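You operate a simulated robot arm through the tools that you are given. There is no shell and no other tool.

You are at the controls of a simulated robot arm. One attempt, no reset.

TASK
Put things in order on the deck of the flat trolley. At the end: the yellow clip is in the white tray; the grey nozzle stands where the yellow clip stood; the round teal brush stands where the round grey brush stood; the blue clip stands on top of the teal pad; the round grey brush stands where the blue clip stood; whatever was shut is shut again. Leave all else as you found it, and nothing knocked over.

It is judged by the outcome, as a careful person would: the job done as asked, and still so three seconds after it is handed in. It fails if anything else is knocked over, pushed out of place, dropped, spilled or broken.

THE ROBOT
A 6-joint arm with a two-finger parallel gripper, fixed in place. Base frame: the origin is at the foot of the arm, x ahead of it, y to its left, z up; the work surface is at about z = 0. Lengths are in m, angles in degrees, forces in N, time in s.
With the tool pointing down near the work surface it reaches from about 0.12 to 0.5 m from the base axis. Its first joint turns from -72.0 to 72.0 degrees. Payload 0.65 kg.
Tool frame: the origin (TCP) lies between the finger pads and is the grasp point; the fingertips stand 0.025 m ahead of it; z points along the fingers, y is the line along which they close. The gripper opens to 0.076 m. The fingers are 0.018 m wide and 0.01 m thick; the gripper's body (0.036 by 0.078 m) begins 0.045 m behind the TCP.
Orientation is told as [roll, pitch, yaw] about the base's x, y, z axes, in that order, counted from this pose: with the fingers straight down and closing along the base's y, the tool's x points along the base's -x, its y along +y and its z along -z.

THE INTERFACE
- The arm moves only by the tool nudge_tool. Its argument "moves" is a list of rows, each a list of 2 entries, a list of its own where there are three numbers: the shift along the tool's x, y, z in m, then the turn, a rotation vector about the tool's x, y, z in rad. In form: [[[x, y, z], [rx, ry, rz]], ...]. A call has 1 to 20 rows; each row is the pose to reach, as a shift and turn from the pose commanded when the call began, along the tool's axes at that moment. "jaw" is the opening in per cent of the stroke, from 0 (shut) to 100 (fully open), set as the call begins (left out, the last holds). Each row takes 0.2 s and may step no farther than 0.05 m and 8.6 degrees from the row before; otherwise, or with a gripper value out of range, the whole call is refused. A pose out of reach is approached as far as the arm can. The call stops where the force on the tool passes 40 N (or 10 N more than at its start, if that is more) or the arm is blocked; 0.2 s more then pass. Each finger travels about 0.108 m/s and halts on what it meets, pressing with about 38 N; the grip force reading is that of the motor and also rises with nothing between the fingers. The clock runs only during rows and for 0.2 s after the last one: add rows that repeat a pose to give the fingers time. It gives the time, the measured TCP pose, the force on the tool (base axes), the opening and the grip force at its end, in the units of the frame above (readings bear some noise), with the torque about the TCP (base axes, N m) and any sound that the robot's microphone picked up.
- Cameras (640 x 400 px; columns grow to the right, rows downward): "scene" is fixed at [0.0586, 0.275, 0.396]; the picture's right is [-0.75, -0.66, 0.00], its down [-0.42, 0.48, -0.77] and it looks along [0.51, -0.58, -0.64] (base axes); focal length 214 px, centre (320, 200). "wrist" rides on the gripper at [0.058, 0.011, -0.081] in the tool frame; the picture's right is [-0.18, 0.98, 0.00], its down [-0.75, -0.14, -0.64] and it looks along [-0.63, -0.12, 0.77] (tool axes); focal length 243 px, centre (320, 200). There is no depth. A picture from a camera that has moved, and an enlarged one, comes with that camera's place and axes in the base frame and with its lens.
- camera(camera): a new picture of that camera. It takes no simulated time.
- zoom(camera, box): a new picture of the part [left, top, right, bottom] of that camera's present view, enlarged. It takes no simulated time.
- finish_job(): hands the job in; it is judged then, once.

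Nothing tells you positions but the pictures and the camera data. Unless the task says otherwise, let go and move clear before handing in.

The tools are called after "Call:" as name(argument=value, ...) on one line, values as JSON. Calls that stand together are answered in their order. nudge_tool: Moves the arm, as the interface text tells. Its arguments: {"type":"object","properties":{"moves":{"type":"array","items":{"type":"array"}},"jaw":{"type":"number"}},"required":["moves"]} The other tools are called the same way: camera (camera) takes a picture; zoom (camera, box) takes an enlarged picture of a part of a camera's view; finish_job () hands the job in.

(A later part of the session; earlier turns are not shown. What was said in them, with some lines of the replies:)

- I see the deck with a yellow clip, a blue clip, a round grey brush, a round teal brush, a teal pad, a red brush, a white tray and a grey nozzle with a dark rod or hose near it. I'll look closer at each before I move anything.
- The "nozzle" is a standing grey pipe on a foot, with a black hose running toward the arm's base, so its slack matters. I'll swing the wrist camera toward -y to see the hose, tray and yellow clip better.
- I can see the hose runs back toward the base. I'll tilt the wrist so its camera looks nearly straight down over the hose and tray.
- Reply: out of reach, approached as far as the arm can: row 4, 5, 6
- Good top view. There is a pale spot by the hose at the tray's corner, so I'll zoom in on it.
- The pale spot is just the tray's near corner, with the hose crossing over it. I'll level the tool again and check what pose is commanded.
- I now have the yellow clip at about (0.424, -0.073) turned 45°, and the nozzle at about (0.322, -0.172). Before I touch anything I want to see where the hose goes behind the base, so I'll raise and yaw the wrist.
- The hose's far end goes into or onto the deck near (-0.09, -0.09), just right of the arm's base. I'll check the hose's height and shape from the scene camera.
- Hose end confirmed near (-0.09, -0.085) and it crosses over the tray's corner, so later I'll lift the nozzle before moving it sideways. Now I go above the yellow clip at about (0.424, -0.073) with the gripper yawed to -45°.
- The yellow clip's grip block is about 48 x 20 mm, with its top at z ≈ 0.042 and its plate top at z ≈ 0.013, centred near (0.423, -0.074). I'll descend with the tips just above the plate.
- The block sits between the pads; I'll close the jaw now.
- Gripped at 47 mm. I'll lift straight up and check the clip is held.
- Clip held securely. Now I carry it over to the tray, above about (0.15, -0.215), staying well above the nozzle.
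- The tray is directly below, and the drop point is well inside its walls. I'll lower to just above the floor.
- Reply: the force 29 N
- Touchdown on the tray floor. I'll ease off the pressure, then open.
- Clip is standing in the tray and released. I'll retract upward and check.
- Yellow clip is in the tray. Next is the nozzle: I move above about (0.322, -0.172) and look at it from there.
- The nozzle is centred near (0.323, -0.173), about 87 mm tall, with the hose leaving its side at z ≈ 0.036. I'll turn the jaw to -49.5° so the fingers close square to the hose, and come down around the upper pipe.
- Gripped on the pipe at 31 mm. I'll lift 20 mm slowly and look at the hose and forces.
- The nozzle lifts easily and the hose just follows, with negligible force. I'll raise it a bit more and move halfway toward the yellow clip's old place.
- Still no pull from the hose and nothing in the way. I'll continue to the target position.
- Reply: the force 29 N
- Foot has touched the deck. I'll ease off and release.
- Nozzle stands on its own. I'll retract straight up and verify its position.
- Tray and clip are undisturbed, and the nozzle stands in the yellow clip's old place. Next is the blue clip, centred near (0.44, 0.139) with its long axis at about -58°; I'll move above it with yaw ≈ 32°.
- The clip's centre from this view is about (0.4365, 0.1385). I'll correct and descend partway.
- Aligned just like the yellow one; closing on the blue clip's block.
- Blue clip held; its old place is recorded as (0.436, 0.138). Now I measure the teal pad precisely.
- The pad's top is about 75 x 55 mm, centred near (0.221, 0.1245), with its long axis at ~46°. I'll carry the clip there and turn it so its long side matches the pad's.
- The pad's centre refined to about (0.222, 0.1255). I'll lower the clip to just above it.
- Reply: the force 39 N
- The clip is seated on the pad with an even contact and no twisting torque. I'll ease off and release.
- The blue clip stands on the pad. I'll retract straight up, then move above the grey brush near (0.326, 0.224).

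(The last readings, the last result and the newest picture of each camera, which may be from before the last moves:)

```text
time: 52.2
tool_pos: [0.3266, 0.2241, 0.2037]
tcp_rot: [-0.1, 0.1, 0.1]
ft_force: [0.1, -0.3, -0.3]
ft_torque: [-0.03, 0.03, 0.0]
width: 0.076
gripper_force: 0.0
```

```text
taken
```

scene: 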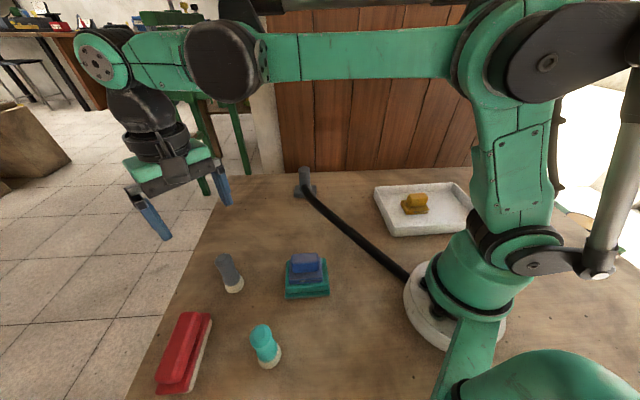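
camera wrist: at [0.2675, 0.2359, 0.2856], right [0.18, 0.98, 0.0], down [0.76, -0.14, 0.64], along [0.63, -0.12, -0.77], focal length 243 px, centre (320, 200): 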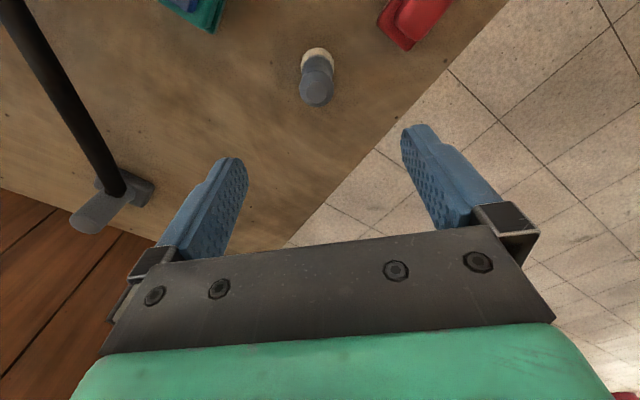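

Call:
zoom(camera="wrist", box=[278, 40, 358, 115])

Call:
zoom(camera="scene", box=[205, 245, 261, 300])

```text
5.33 times, centred on (318, 78) of wrist
camera zoom: at [0.2675, 0.2359, 0.2856], right [0.18, 0.98, 0.0], down [0.76, -0.14, 0.64], along [0.63, -0.12, -0.77], focal length 1294 px, centre (331, 853)
```

zoom: 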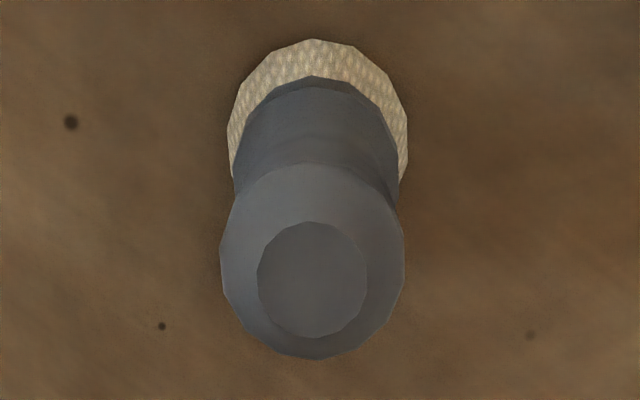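

```text
7.27 times, centred on (233, 272) of scene
camera zoom: at [0.0586, 0.275, 0.396], right [-0.75, -0.66, 0.0], down [-0.42, 0.48, -0.77], along [0.51, -0.58, -0.64], focal length 1560 px, centre (953, -327)
```

zoom: 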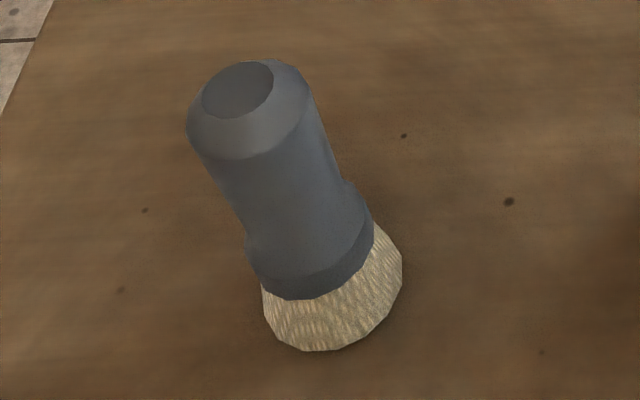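

The grey brush stands at about (0.324, 0.223), roughly 89 mm tall with a narrow waist. I'll come down around its knob, keeping the tips above the wider ferrule.

Call:
nudge_tool(moves=[[[0.001, -0.0005, 0.03], [0, 0, 0]], [[0.002, -0.001, 0.06], [0, 0, 0]], [[0.002, -0.001, 0.08], [0, 0, 0]], [[0.002, -0.001, 0.08], [0, 0, 0]]])

Call:
camera(camera="wrist")

Call:
zoom(camera="scene", box=[165, 210, 277, 300])

```text
time: 53.2
tool_pos: [0.3212, 0.2225, 0.1241]
tcp_rot: [-0.1, 0.1, 0.0]
ft_force: [0.4, -0.6, -0.5]
ft_torque: [0.01, 0.01, 0.02]
width: 0.076
gripper_force: 0.1
```

```text
taken
camera wrist: at [0.2647, 0.2343, 0.2053], right [0.18, 0.98, 0.0], down [0.76, -0.14, 0.64], along [0.63, -0.12, -0.77], focal length 243 px, centre (320, 200)
```

wrist: 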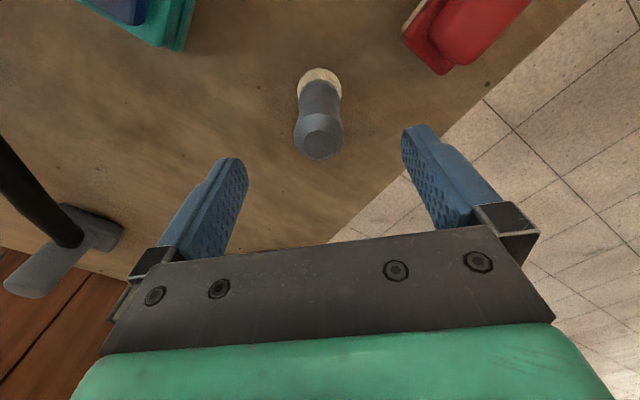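

```text
4.44 times, centred on (221, 255) of scene
camera zoom: at [0.0586, 0.275, 0.396], right [-0.75, -0.66, 0.0], down [-0.42, 0.48, -0.77], along [0.51, -0.58, -0.64], focal length 953 px, centre (760, -44)
```

zoom: 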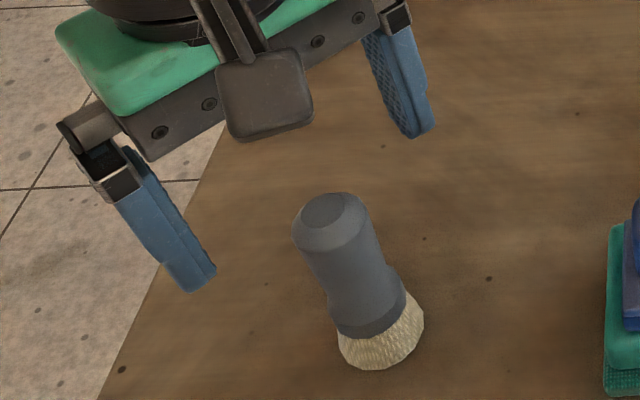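

Call:
nudge_tool(moves=[[[0, 0, 0.02], [0, 0, 0]], [[0, 0, 0.04], [0, 0, 0]], [[0, 0, 0.054], [0, 0, 0]], [[0, 0, 0.054], [0, 0, 0]]])

Call:
camera(camera="wrist")

Call:
zoom(camera="scene", box=[165, 210, 277, 300])

```text
time: 54.2
tool_pos: [0.3226, 0.2239, 0.07]
tcp_rot: [-0.1, 0.2, 0.0]
ft_force: [-0.2, 0.2, -0.6]
ft_torque: [-0.02, 0.03, -0.02]
width: 0.0761
gripper_force: 0.0
```

```text
taken
camera wrist: at [0.2649, 0.2346, 0.1511], right [0.18, 0.98, 0.0], down [0.76, -0.14, 0.64], along [0.63, -0.12, -0.77], focal length 243 px, centre (320, 200)
```

wrist: 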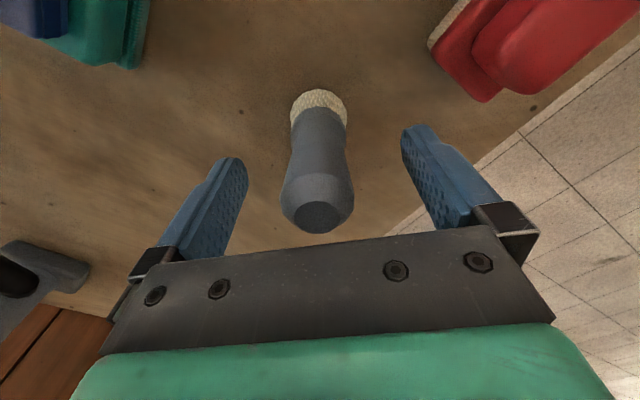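

```text
4.44 times, centred on (221, 255) of scene
camera zoom: at [0.0586, 0.275, 0.396], right [-0.75, -0.66, 0.0], down [-0.42, 0.48, -0.77], along [0.51, -0.58, -0.64], focal length 953 px, centre (760, -44)
```

zoom: 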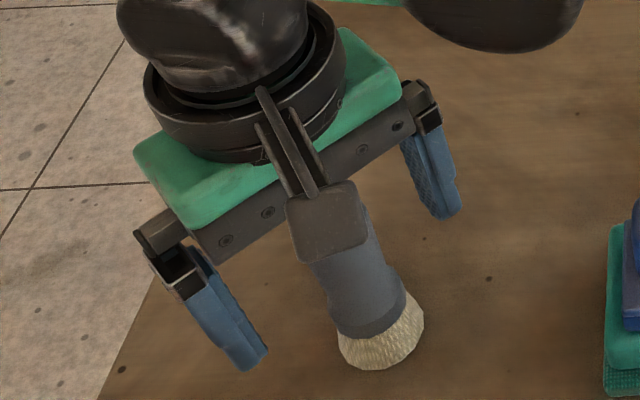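

Call:
nudge_tool(moves=[[[0, 0, 0], [0, 0, 0]], [[0, 0, 0], [0, 0, 0]], [[0, 0, 0], [0, 0, 0]]], jaw=0)

Call:
camera(camera="wrist")

```text
time: 55.0
tool_pos: [0.3238, 0.2237, 0.0721]
tcp_rot: [-0.1, 0.1, 0.0]
ft_force: [0.0, 0.1, -0.3]
ft_torque: [0.07, -0.03, 0.0]
width: 0.0273
gripper_force: 38.3
```

```text
taken
camera wrist: at [0.2648, 0.2345, 0.1513], right [0.18, 0.98, 0.0], down [0.76, -0.14, 0.64], along [0.63, -0.12, -0.77], focal length 243 px, centre (320, 200)
```

wrist: 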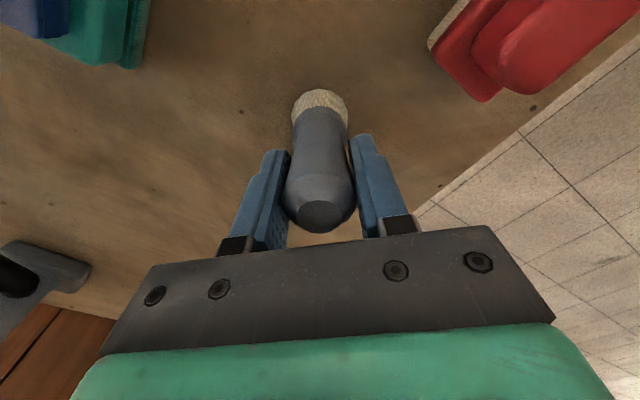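

Grey brush gripped at 27 mm. I'll lift it clear and carry it to the blue clip's old place.

Call:
nudge_tool(moves=[[[0, 0, -0.015], [0, 0, 0]], [[0, 0, -0.035], [0, 0, 0]], [[0, 0, -0.055], [0, 0, 0]], [[-0.0187, -0.0142, -0.06], [0, 0, 0]], [[-0.0374, -0.0283, -0.06], [0, 0, 0]], [[-0.0561, -0.0425, -0.06], [0, 0, 0]], [[-0.0748, -0.0567, -0.06], [0, 0, 0]], [[-0.0935, -0.0708, -0.06], [0, 0, 0]], [[-0.1122, -0.085, -0.06], [0, 0, 0]], [[-0.1122, -0.085, -0.06], [0, 0, 0]]])

Call:
camera(camera="wrist")

Call:
camera(camera="scene")

```text
time: 57.2
tool_pos: [0.4363, 0.1381, 0.1305]
tcp_rot: [-0.2, 0.2, 0.0]
ft_force: [0.1, 0.6, -0.3]
ft_torque: [-0.03, -0.01, 0.01]
width: 0.0274
gripper_force: 37.9
```

```text
taken
camera wrist: at [0.3775, 0.149, 0.2115], right [0.18, 0.98, 0.0], down [0.76, -0.14, 0.64], along [0.63, -0.12, -0.77], focal length 243 px, centre (320, 200)
```

wrist: 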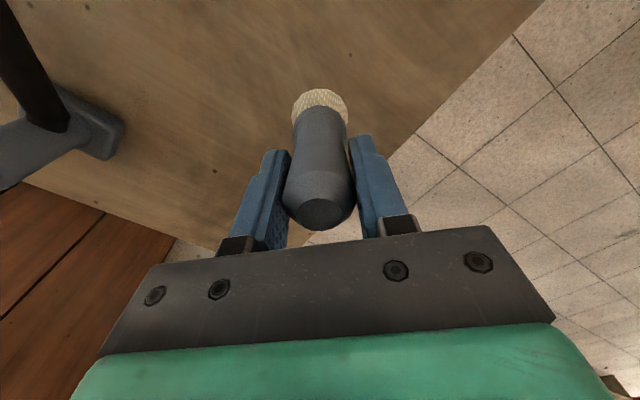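

```text
taken
```

scene: 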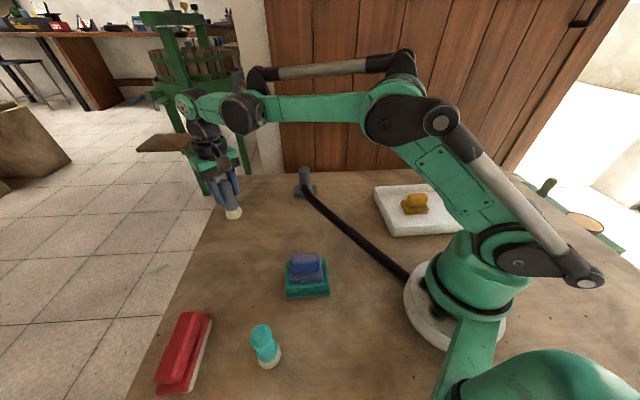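

Call:
nudge_tool(moves=[[[0, 0, 0.02], [0, 0, 0]], [[0, 0, 0.04], [0, 0, 0]], [[0, 0, 0.053], [0, 0, 0]], [[0, 0, 0.057], [0, 0, 0]], [[0, 0, 0.057], [0, 0, 0]]])

Call:
camera(camera="wrist")

Call:
zoom(camera="scene", box=[195, 180, 291, 245])

```text
time: 58.4
tool_pos: [0.4362, 0.1381, 0.073]
tcp_rot: [-0.1, 0.2, 0.0]
ft_force: [-0.8, -0.5, -1.1]
ft_torque: [0.03, -0.02, -0.03]
width: 0.0274
gripper_force: 37.9
```

```text
taken
camera wrist: at [0.3774, 0.1494, 0.1536], right [0.18, 0.98, 0.0], down [0.76, -0.14, 0.64], along [0.63, -0.12, -0.77], focal length 243 px, centre (320, 200)
```

wrist: 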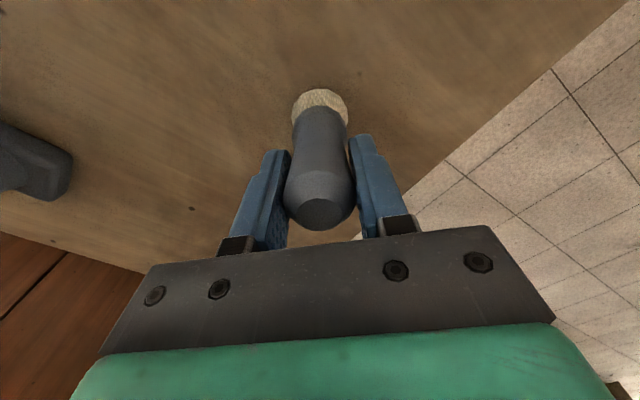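

```text
6.15 times, centred on (243, 212) of scene
camera zoom: at [0.0586, 0.275, 0.396], right [-0.75, -0.66, 0.0], down [-0.42, 0.48, -0.77], along [0.51, -0.58, -0.64], focal length 1320 px, centre (794, 123)
```

zoom: 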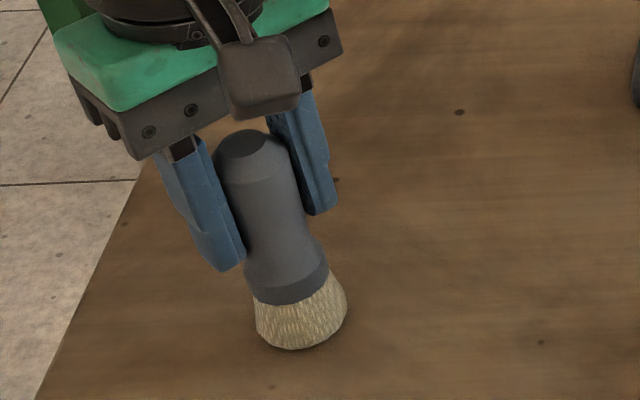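

Call:
nudge_tool(moves=[[[0, 0, 0.001], [0, 0, 0]], [[0, 0, 0.0025], [0, 0, 0]], [[0, 0, 0.0025], [0, 0, 0]]])

```text
time: 59.2
tool_pos: [0.4361, 0.1384, 0.0723]
tcp_rot: [-0.1, 0.3, -0.1]
ft_force: [1.0, 0.6, 26.5]
ft_torque: [0.01, 0.05, -0.2]
width: 0.0274
gripper_force: 38.0
```

Call:
nudge_tool(moves=[[[0, 0, -0.001], [0, 0, 0]], [[0, 0, -0.001], [0, 0, 0]]])

Call:
nudge_tool(moves=[[[0, 0, 0], [0, 0, 0]], [[0, 0, 0], [0, 0, 0]], [[0, 0, 0], [0, 0, 0]]], jaw=100)

Call:
camera(camera="wrist")

Call:
zoom(camera="scene", box=[195, 180, 291, 245])

```text
time: 59.8
tool_pos: [0.4359, 0.1391, 0.0716]
tcp_rot: [-0.1, 0.2, 0.0]
ft_force: [0.2, -0.3, 1.3]
ft_torque: [-0.02, 0.01, 0.0]
width: 0.0272
gripper_force: 38.8
```

```text
time: 60.6
tool_pos: [0.4361, 0.1384, 0.0717]
tcp_rot: [-0.1, 0.2, 0.0]
ft_force: [0.7, -0.5, -0.3]
ft_torque: [-0.01, 0.01, 0.03]
width: 0.0758
gripper_force: 0.1
```

```text
taken
camera wrist: at [0.3772, 0.1493, 0.1525], right [0.18, 0.98, 0.0], down [0.76, -0.14, 0.64], along [0.63, -0.12, -0.77], focal length 243 px, centre (320, 200)
```

wrist: 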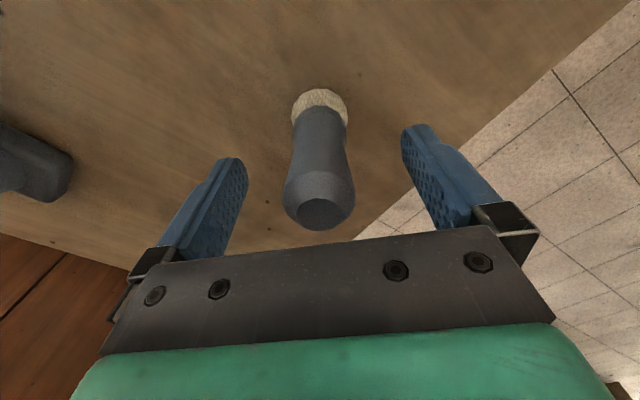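

```text
6.15 times, centred on (243, 212) of scene
camera zoom: at [0.0586, 0.275, 0.396], right [-0.75, -0.66, 0.0], down [-0.42, 0.48, -0.77], along [0.51, -0.58, -0.64], focal length 1320 px, centre (794, 123)
```

zoom: 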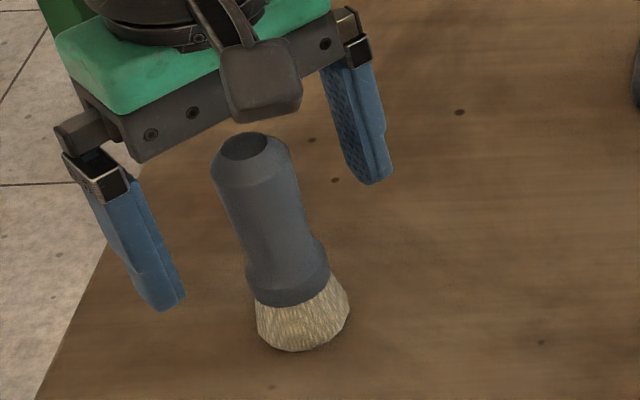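

Grey brush stands in the blue clip's old place. I'll retract and go above the teal brush near (0.183, 0.251).

Call:
nudge_tool(moves=[[[0, 0, -0.02], [0, 0, 0]], [[0, 0, -0.06], [0, 0, 0]], [[0, 0, -0.1], [0, 0, 0]], [[0, 0, -0.13], [0, 0, 0]], [[0.0316, 0.0141, -0.13], [0, 0, 0]], [[0.0631, 0.0281, -0.13], [0, 0, 0]], [[0.0947, 0.0422, -0.13], [0, 0, 0]], [[0.1263, 0.0563, -0.13], [0, 0, 0]], [[0.1578, 0.0703, -0.13], [0, 0, 0]], [[0.1894, 0.0844, -0.13], [0, 0, 0]], [[0.2209, 0.0984, -0.13], [0, 0, 0]], [[0.2525, 0.1125, -0.13], [0, 0, 0]], [[0.2525, 0.1125, -0.13], [0, 0, 0]]])

Call:
camera(camera="wrist")

Call:
camera(camera="scene")

```text
time: 63.4
tool_pos: [0.1825, 0.2499, 0.2021]
tcp_rot: [-0.1, 0.2, 0.0]
ft_force: [0.2, -0.2, -0.7]
ft_torque: [-0.01, -0.01, 0.03]
width: 0.076
gripper_force: 0.0
```

```text
taken
camera wrist: at [0.1246, 0.2617, 0.2833], right [0.18, 0.98, 0.0], down [0.76, -0.14, 0.64], along [0.63, -0.12, -0.77], focal length 243 px, centre (320, 200)
```

wrist: 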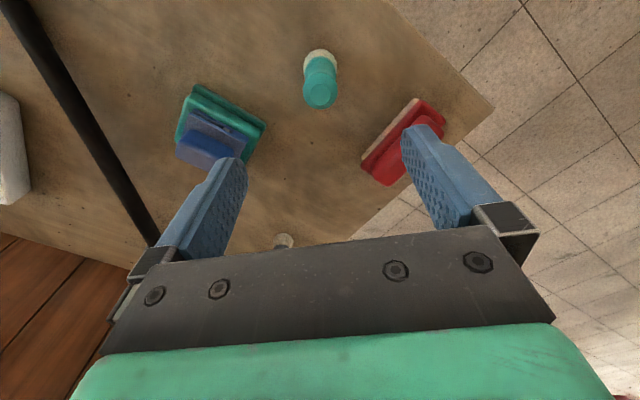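

```text
taken
```

scene: 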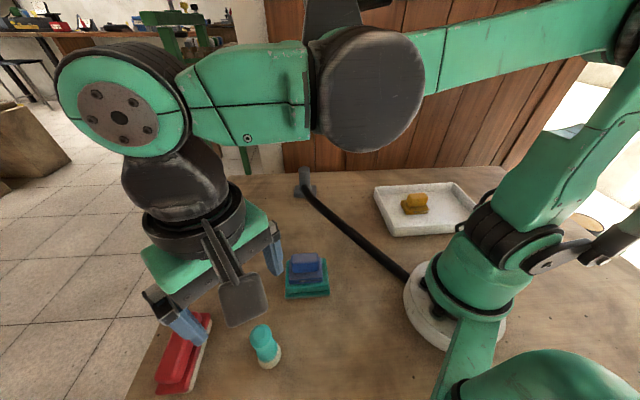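

Call:
zoom(camera="wrist", box=[260, 35, 380, 110])

Call:
zoom(camera="wrist", box=[240, 205, 336, 265])

```text
5.33 times, centred on (320, 72) of wrist
camera zoom: at [0.1246, 0.2617, 0.2833], right [0.18, 0.98, 0.0], down [0.76, -0.14, 0.64], along [0.63, -0.12, -0.77], focal length 1294 px, centre (320, 880)
```

zoom: 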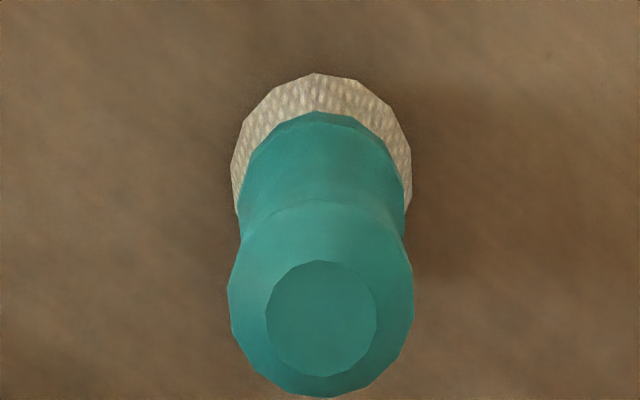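

```text
6.67 times, centred on (288, 235) of wrist
camera zoom: at [0.1246, 0.2617, 0.2833], right [0.18, 0.98, 0.0], down [0.76, -0.14, 0.64], along [0.63, -0.12, -0.77], focal length 1618 px, centre (533, -33)
```

zoom: 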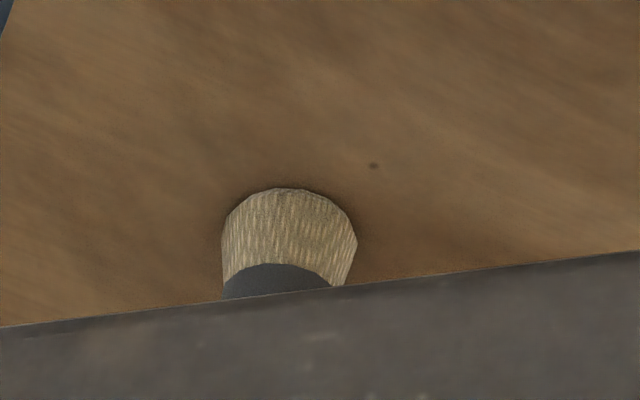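

The teal brush is at about (0.1815, 0.251), same shape as the grey one. I'll descend around its knob.

Call:
nudge_tool(moves=[[[0.0012, 0.0006, 0.03], [0, 0, 0]], [[0.0012, 0.0006, 0.06], [0, 0, 0]], [[0.0012, 0.0006, 0.08], [0, 0, 0]], [[0.0012, 0.0006, 0.08], [0, 0, 0]]])

Call:
camera(camera="wrist")

Call:
zoom(camera="scene", box=[190, 280, 318, 380])

```text
time: 64.4
tool_pos: [0.1815, 0.2527, 0.1219]
tcp_rot: [-0.1, 0.3, 0.0]
ft_force: [0.0, 0.1, -0.3]
ft_torque: [-0.01, 0.02, -0.01]
width: 0.0761
gripper_force: 0.0
```

```text
taken
camera wrist: at [0.1233, 0.2629, 0.2026], right [0.18, 0.98, 0.0], down [0.76, -0.14, 0.64], along [0.63, -0.12, -0.77], focal length 243 px, centre (320, 200)
```

wrist: 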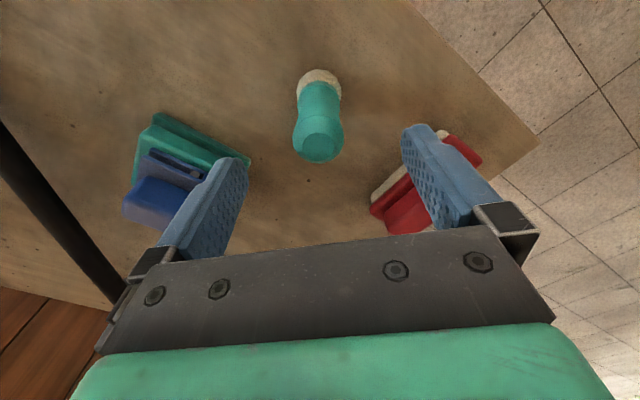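

```text
4.00 times, centred on (254, 330) of scene
camera zoom: at [0.0586, 0.275, 0.396], right [-0.75, -0.66, 0.0], down [-0.42, 0.48, -0.77], along [0.51, -0.58, -0.64], focal length 858 px, centre (584, -320)
```

zoom: 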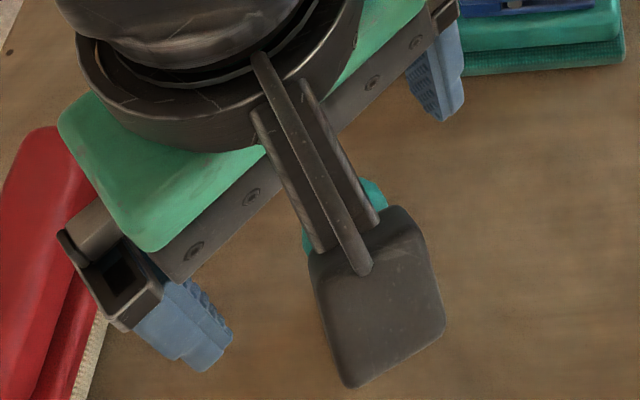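

Call:
nudge_tool(moves=[[[0, 0, 0.02], [0, 0, 0]], [[0, 0, 0.04], [0, 0, 0]], [[0, 0, 0.0513], [0, 0, 0]], [[0, 0, 0.0513], [0, 0, 0]]])

Call:
camera(camera="wrist")

```text
time: 65.4
tool_pos: [0.1824, 0.2506, 0.0712]
tcp_rot: [-0.1, 0.1, 0.1]
ft_force: [-0.4, -0.3, -0.3]
ft_torque: [0.02, -0.02, -0.01]
width: 0.0761
gripper_force: 0.1
```

```text
taken
camera wrist: at [0.1234, 0.2622, 0.1517], right [0.18, 0.98, 0.0], down [0.76, -0.14, 0.64], along [0.63, -0.12, -0.77], focal length 243 px, centre (320, 200)
```

wrist: 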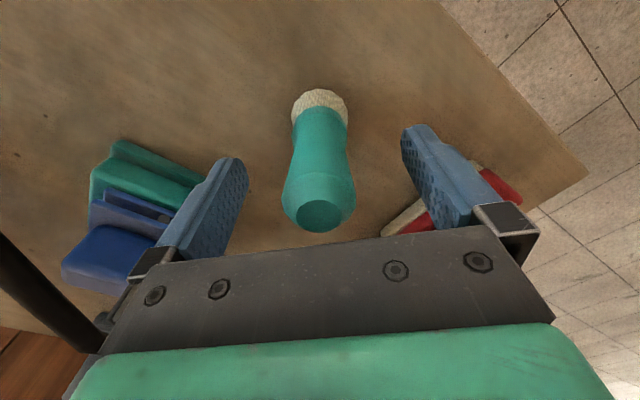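

Well aligned; closing on the teal brush.

Call:
nudge_tool(moves=[[[0, 0, 0], [0, 0, 0]], [[0, 0, 0], [0, 0, 0]], [[0, 0, 0], [0, 0, 0]]], jaw=0)

Call:
camera(camera="wrist")

```text
time: 66.2
tool_pos: [0.1807, 0.2515, 0.0706]
tcp_rot: [-0.2, 0.2, 0.1]
ft_force: [0.3, 0.7, -0.5]
ft_torque: [-0.01, -0.01, -0.01]
width: 0.0279
gripper_force: 37.6
```

```text
taken
camera wrist: at [0.1233, 0.2622, 0.1518], right [0.18, 0.98, 0.0], down [0.76, -0.14, 0.64], along [0.63, -0.12, -0.77], focal length 243 px, centre (320, 200)
```

wrist: 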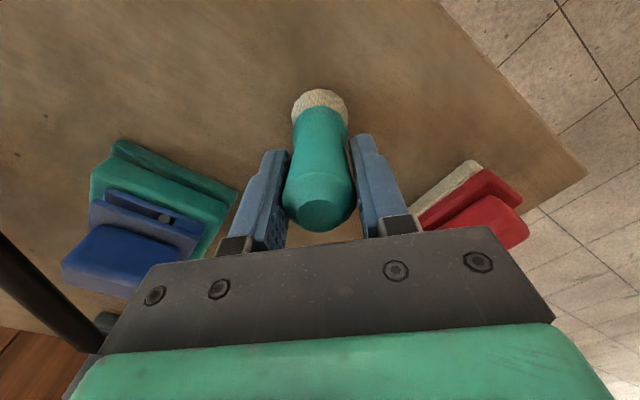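

Gripped. I'll lift it and carry it to the grey brush's old place at (0.323, 0.2235).

Call:
nudge_tool(moves=[[[0, 0, -0.015], [0, 0, 0]], [[0, 0, -0.04], [0, 0, 0]], [[0, 0, -0.07], [0, 0, 0]], [[-0.0236, -0.0046, -0.07], [0, 0, 0]], [[-0.0472, -0.0092, -0.07], [0, 0, 0]], [[-0.0708, -0.0139, -0.07], [0, 0, 0]], [[-0.0943, -0.0185, -0.07], [0, 0, 0]], [[-0.1179, -0.0231, -0.07], [0, 0, 0]], [[-0.1415, -0.0277, -0.07], [0, 0, 0]], [[-0.1415, -0.0277, -0.07], [0, 0, 0]]])

Call:
camera(camera="wrist")

Call:
camera(camera="scene")

```text
time: 68.4
tool_pos: [0.3222, 0.2232, 0.1419]
tcp_rot: [-0.1, 0.3, -0.1]
ft_force: [-0.3, 0.2, -0.3]
ft_torque: [0.0, -0.03, 0.01]
width: 0.0276
gripper_force: 37.8
```

```text
taken
camera wrist: at [0.2654, 0.2345, 0.222], right [0.18, 0.98, 0.0], down [0.76, -0.14, 0.64], along [0.63, -0.12, -0.77], focal length 243 px, centre (320, 200)
```

wrist: 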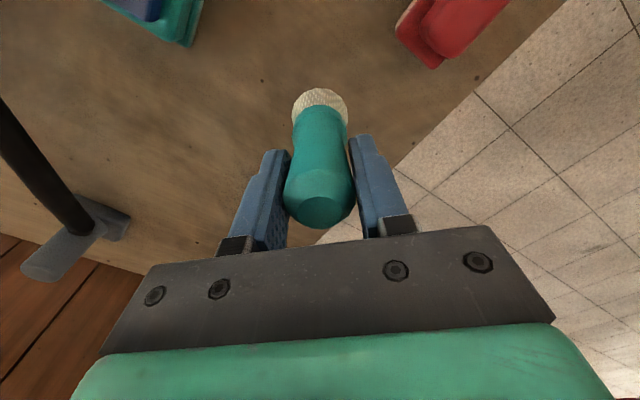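

```text
taken
```

scene: 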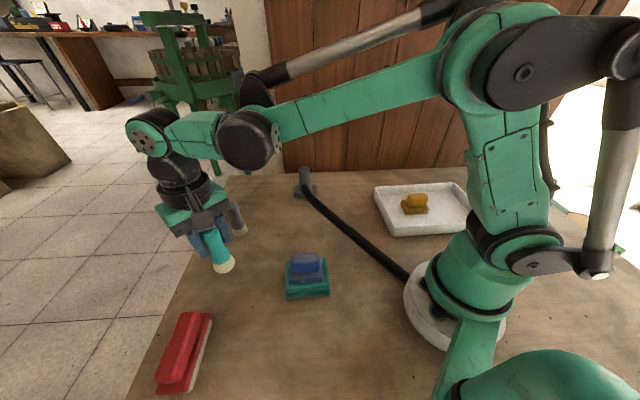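

Call:
nudge_tool(moves=[[[0.0003, 0, 0.025], [0, 0, 0]], [[0.0003, 0, 0.05], [0, 0, 0]], [[0.0003, 0, 0.063], [0, 0, 0]], [[0.0003, 0, 0.067], [0, 0, 0]], [[0.0003, 0, 0.067], [0, 0, 0]]])

Call:
camera(camera="wrist")

Call:
zoom(camera="scene", box=[165, 210, 277, 300])

```text
time: 69.6
tool_pos: [0.3229, 0.2232, 0.0746]
tcp_rot: [-0.2, 0.2, 0.1]
ft_force: [-0.4, 1.0, -0.9]
ft_torque: [-0.01, 0.01, -0.03]
width: 0.0272
gripper_force: 38.1
```

```text
taken
camera wrist: at [0.2646, 0.2342, 0.1546], right [0.18, 0.98, 0.0], down [0.76, -0.14, 0.64], along [0.63, -0.12, -0.77], focal length 243 px, centre (320, 200)
```

wrist: 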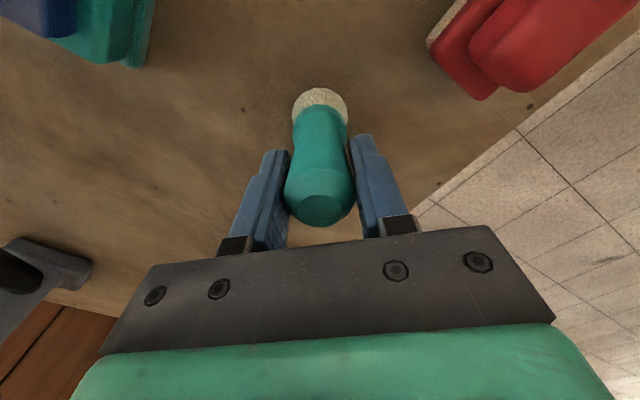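

```text
4.44 times, centred on (221, 255) of scene
camera zoom: at [0.0586, 0.275, 0.396], right [-0.75, -0.66, 0.0], down [-0.42, 0.48, -0.77], along [0.51, -0.58, -0.64], focal length 953 px, centre (760, -44)
```

zoom: 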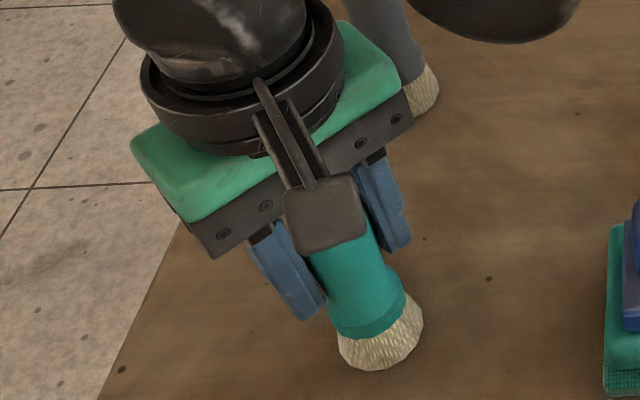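

Call:
nudge_tool(moves=[[[0, 0, 0.001], [0, 0, 0]], [[0, 0, 0.002], [0, 0, 0]], [[0, 0, 0.003], [0, 0, 0]], [[0, 0, 0.003], [0, 0, 0]]])

```text
time: 70.6
tool_pos: [0.3228, 0.2238, 0.0703]
tcp_rot: [0.0, 0.2, 0.1]
ft_force: [1.6, -2.2, 16.3]
ft_torque: [0.03, -0.07, -0.09]
width: 0.0274
gripper_force: 37.7
```

Touchdown at 16 N. I'll ease off slightly and release.

Call:
nudge_tool(moves=[[[0, 0, -0.0006], [0, 0, 0]], [[0, 0, -0.0006], [0, 0, 0]]])

Call:
nudge_tool(moves=[[[0, 0, 0], [0, 0, 0]], [[0, 0, 0], [0, 0, 0]], [[0, 0, 0], [0, 0, 0]]], jaw=100)

Call:
camera(camera="wrist")

Call:
zoom(camera="scene", box=[165, 210, 277, 300])

```text
time: 71.2
tool_pos: [0.3233, 0.2239, 0.0709]
tcp_rot: [0.0, 0.2, 0.1]
ft_force: [0.6, 0.4, -0.6]
ft_torque: [0.02, -0.01, -0.04]
width: 0.0275
gripper_force: 38.2
```

```text
time: 72.0
tool_pos: [0.3227, 0.2246, 0.0707]
tcp_rot: [0.0, 0.2, -0.1]
ft_force: [0.1, -0.9, 0.6]
ft_torque: [0.02, 0.01, 0.02]
width: 0.0761
gripper_force: 0.1
```

```text
taken
camera wrist: at [0.2647, 0.2345, 0.152], right [0.18, 0.98, 0.0], down [0.76, -0.14, 0.64], along [0.63, -0.12, -0.77], focal length 243 px, centre (320, 200)
```

wrist: 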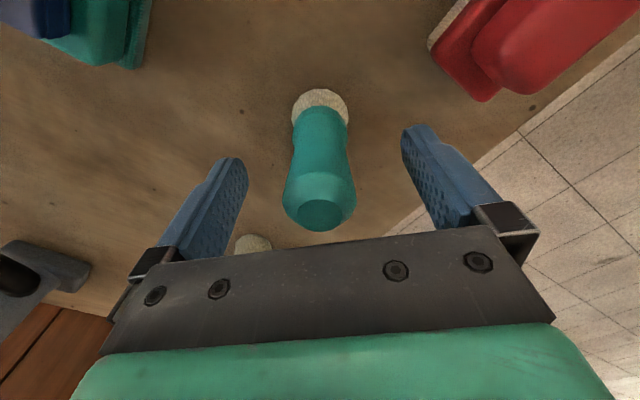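

```text
4.44 times, centred on (221, 255) of scene
camera zoom: at [0.0586, 0.275, 0.396], right [-0.75, -0.66, 0.0], down [-0.42, 0.48, -0.77], along [0.51, -0.58, -0.64], focal length 953 px, centre (760, -44)
```

zoom: 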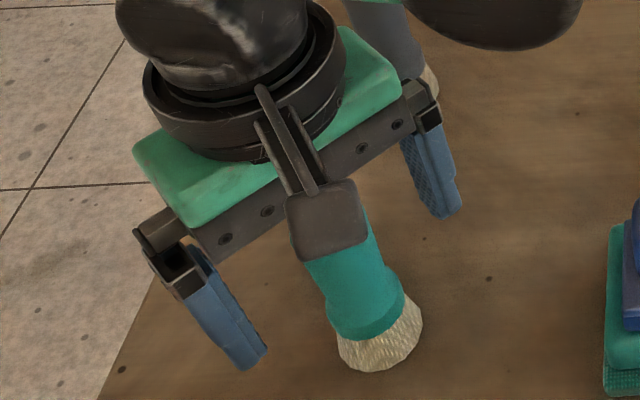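

Teal brush stands. I'll retract straight up and step back to view the whole deck.

Call:
nudge_tool(moves=[[[0, 0, -0.02], [0, 0, 0]], [[0, 0, -0.06], [0, 0, 0]], [[0, 0, -0.1], [0, 0, 0]], [[0, 0, -0.14], [0, 0, 0]], [[0, 0, -0.18], [0, 0, 0]], [[0.025, -0.02, -0.2], [0, 0, 0]], [[0.05, -0.05, -0.2], [0, 0, 0]], [[0.075, -0.08, -0.2], [0, 0, 0]], [[0.1, -0.11, -0.2], [0, 0, 0]], [[0.108, -0.14, -0.2], [0, 0, 0]], [[0.108, -0.14, -0.2], [0, 0, 0]]])

Call:
camera(camera="wrist")

Call:
camera(camera="scene")

```text
time: 74.4
tool_pos: [0.2168, 0.0836, 0.2711]
tcp_rot: [-0.1, 0.2, 0.0]
ft_force: [0.1, -0.3, -0.7]
ft_torque: [0.03, -0.05, -0.01]
width: 0.0756
gripper_force: 0.1
```

```text
taken
camera wrist: at [0.1579, 0.0947, 0.3522], right [0.18, 0.98, 0.0], down [0.76, -0.14, 0.64], along [0.63, -0.12, -0.77], focal length 243 px, centre (320, 200)
```

wrist: 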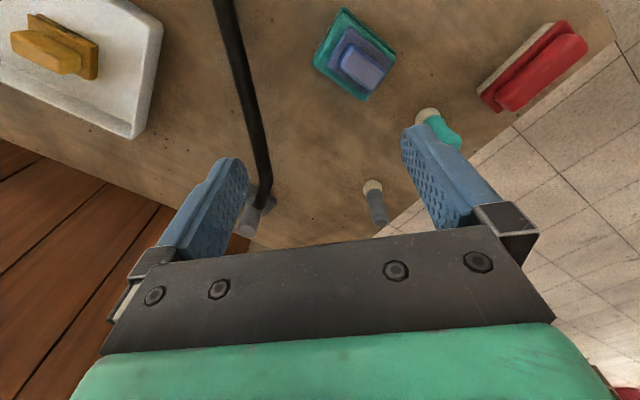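

```text
taken
```

scene: 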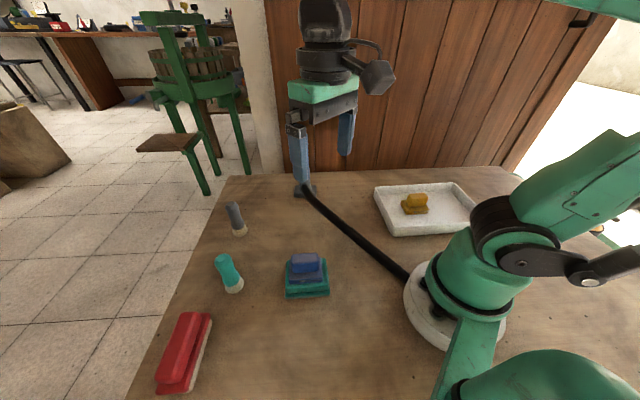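

Call:
zoom(camera="scene", box=[140, 190, 340, 315])

Call:
zoom(camera="scene", box=[140, 275, 340, 400])

Call:
zoom(camera="wrist", box=[200, 100, 440, 250])

Call:
zoom(camera="wrist", box=[280, 0, 440, 100])

```text
3.20 times, centred on (240, 252) of scene
camera zoom: at [0.0586, 0.275, 0.396], right [-0.75, -0.66, 0.0], down [-0.42, 0.48, -0.77], along [0.51, -0.58, -0.64], focal length 686 px, centre (576, 32)
```

zoom: 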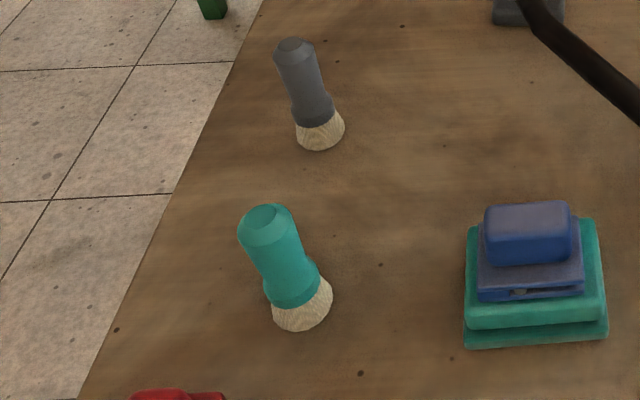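

```text
3.20 times, centred on (240, 338) of scene
camera zoom: at [0.0586, 0.275, 0.396], right [-0.75, -0.66, 0.0], down [-0.42, 0.48, -0.77], along [0.51, -0.58, -0.64], focal length 686 px, centre (576, -240)
```

zoom: 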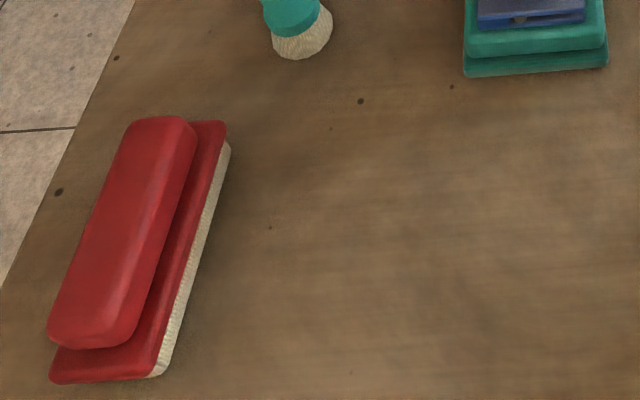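

```text
2.67 times, centred on (320, 175) of wrist
camera zoom: at [0.1579, 0.0947, 0.3522], right [0.18, 0.98, 0.0], down [0.76, -0.14, 0.64], along [0.63, -0.12, -0.77], focal length 647 px, centre (320, 267)
```

zoom: 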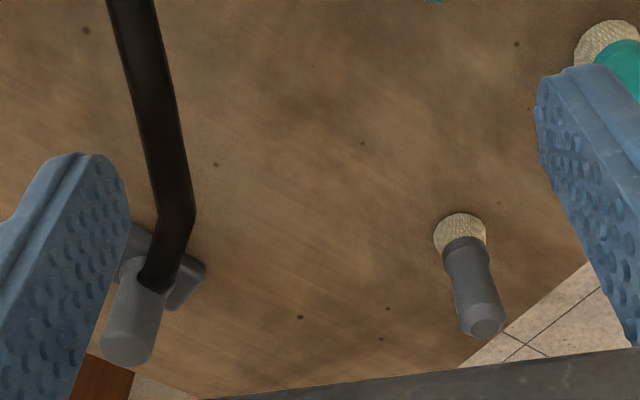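

```text
4.00 times, centred on (360, 50) of wrist
camera zoom: at [0.1579, 0.0947, 0.3522], right [0.18, 0.98, 0.0], down [0.76, -0.14, 0.64], along [0.63, -0.12, -0.77], focal length 970 px, centre (160, 800)
```

zoom: 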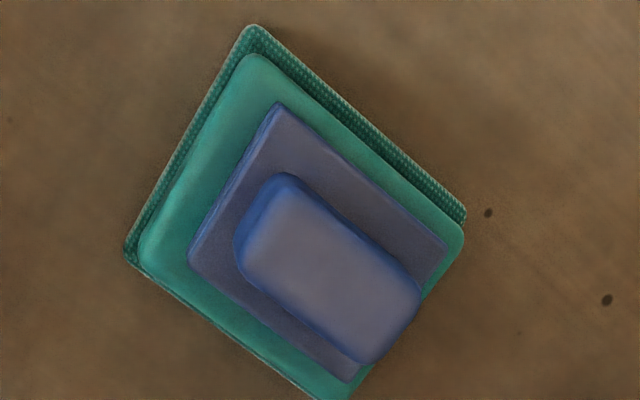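

Everything checks out:
- The yellow clip is in the tray.
- The nozzle is upright where the yellow clip stood.
- The blue clip sits on the teal pad.
- The grey brush is in the blue clip's old place.
- The teal brush is in the grey brush's old place.

The red brush, pad and tray haven't moved, nothing was shut to begin with, and the arm is clear, so I'm handing in.

Call:
finish_job()

```text
The job is handed in.
```

I've handed the job in, and my last pictures showed everything on the deck where you asked for it:

- **Yellow clip:** it stands in the white tray, well inside the walls.
- **Grey nozzle:** it stands upright where the yellow clip stood. Its hose came along freely and no longer crosses the tray.
- **Blue clip:** it stands on top of the teal pad, turned to match the pad's long side.
- **Round grey brush:** it stands where the blue clip stood.
- **Round teal brush:** it stands where the round grey brush stood.

The positions come from the camera pictures, so expect each item to be within a few millimetres of its spot. The nozzle is turned about 6° from the angle the yellow clip had.

I saw nothing shut at the start, so there was nothing to close again. The red brush, pad and tray looked unmoved in the pictures, nothing was knocked over, and the arm is clear with its gripper open.
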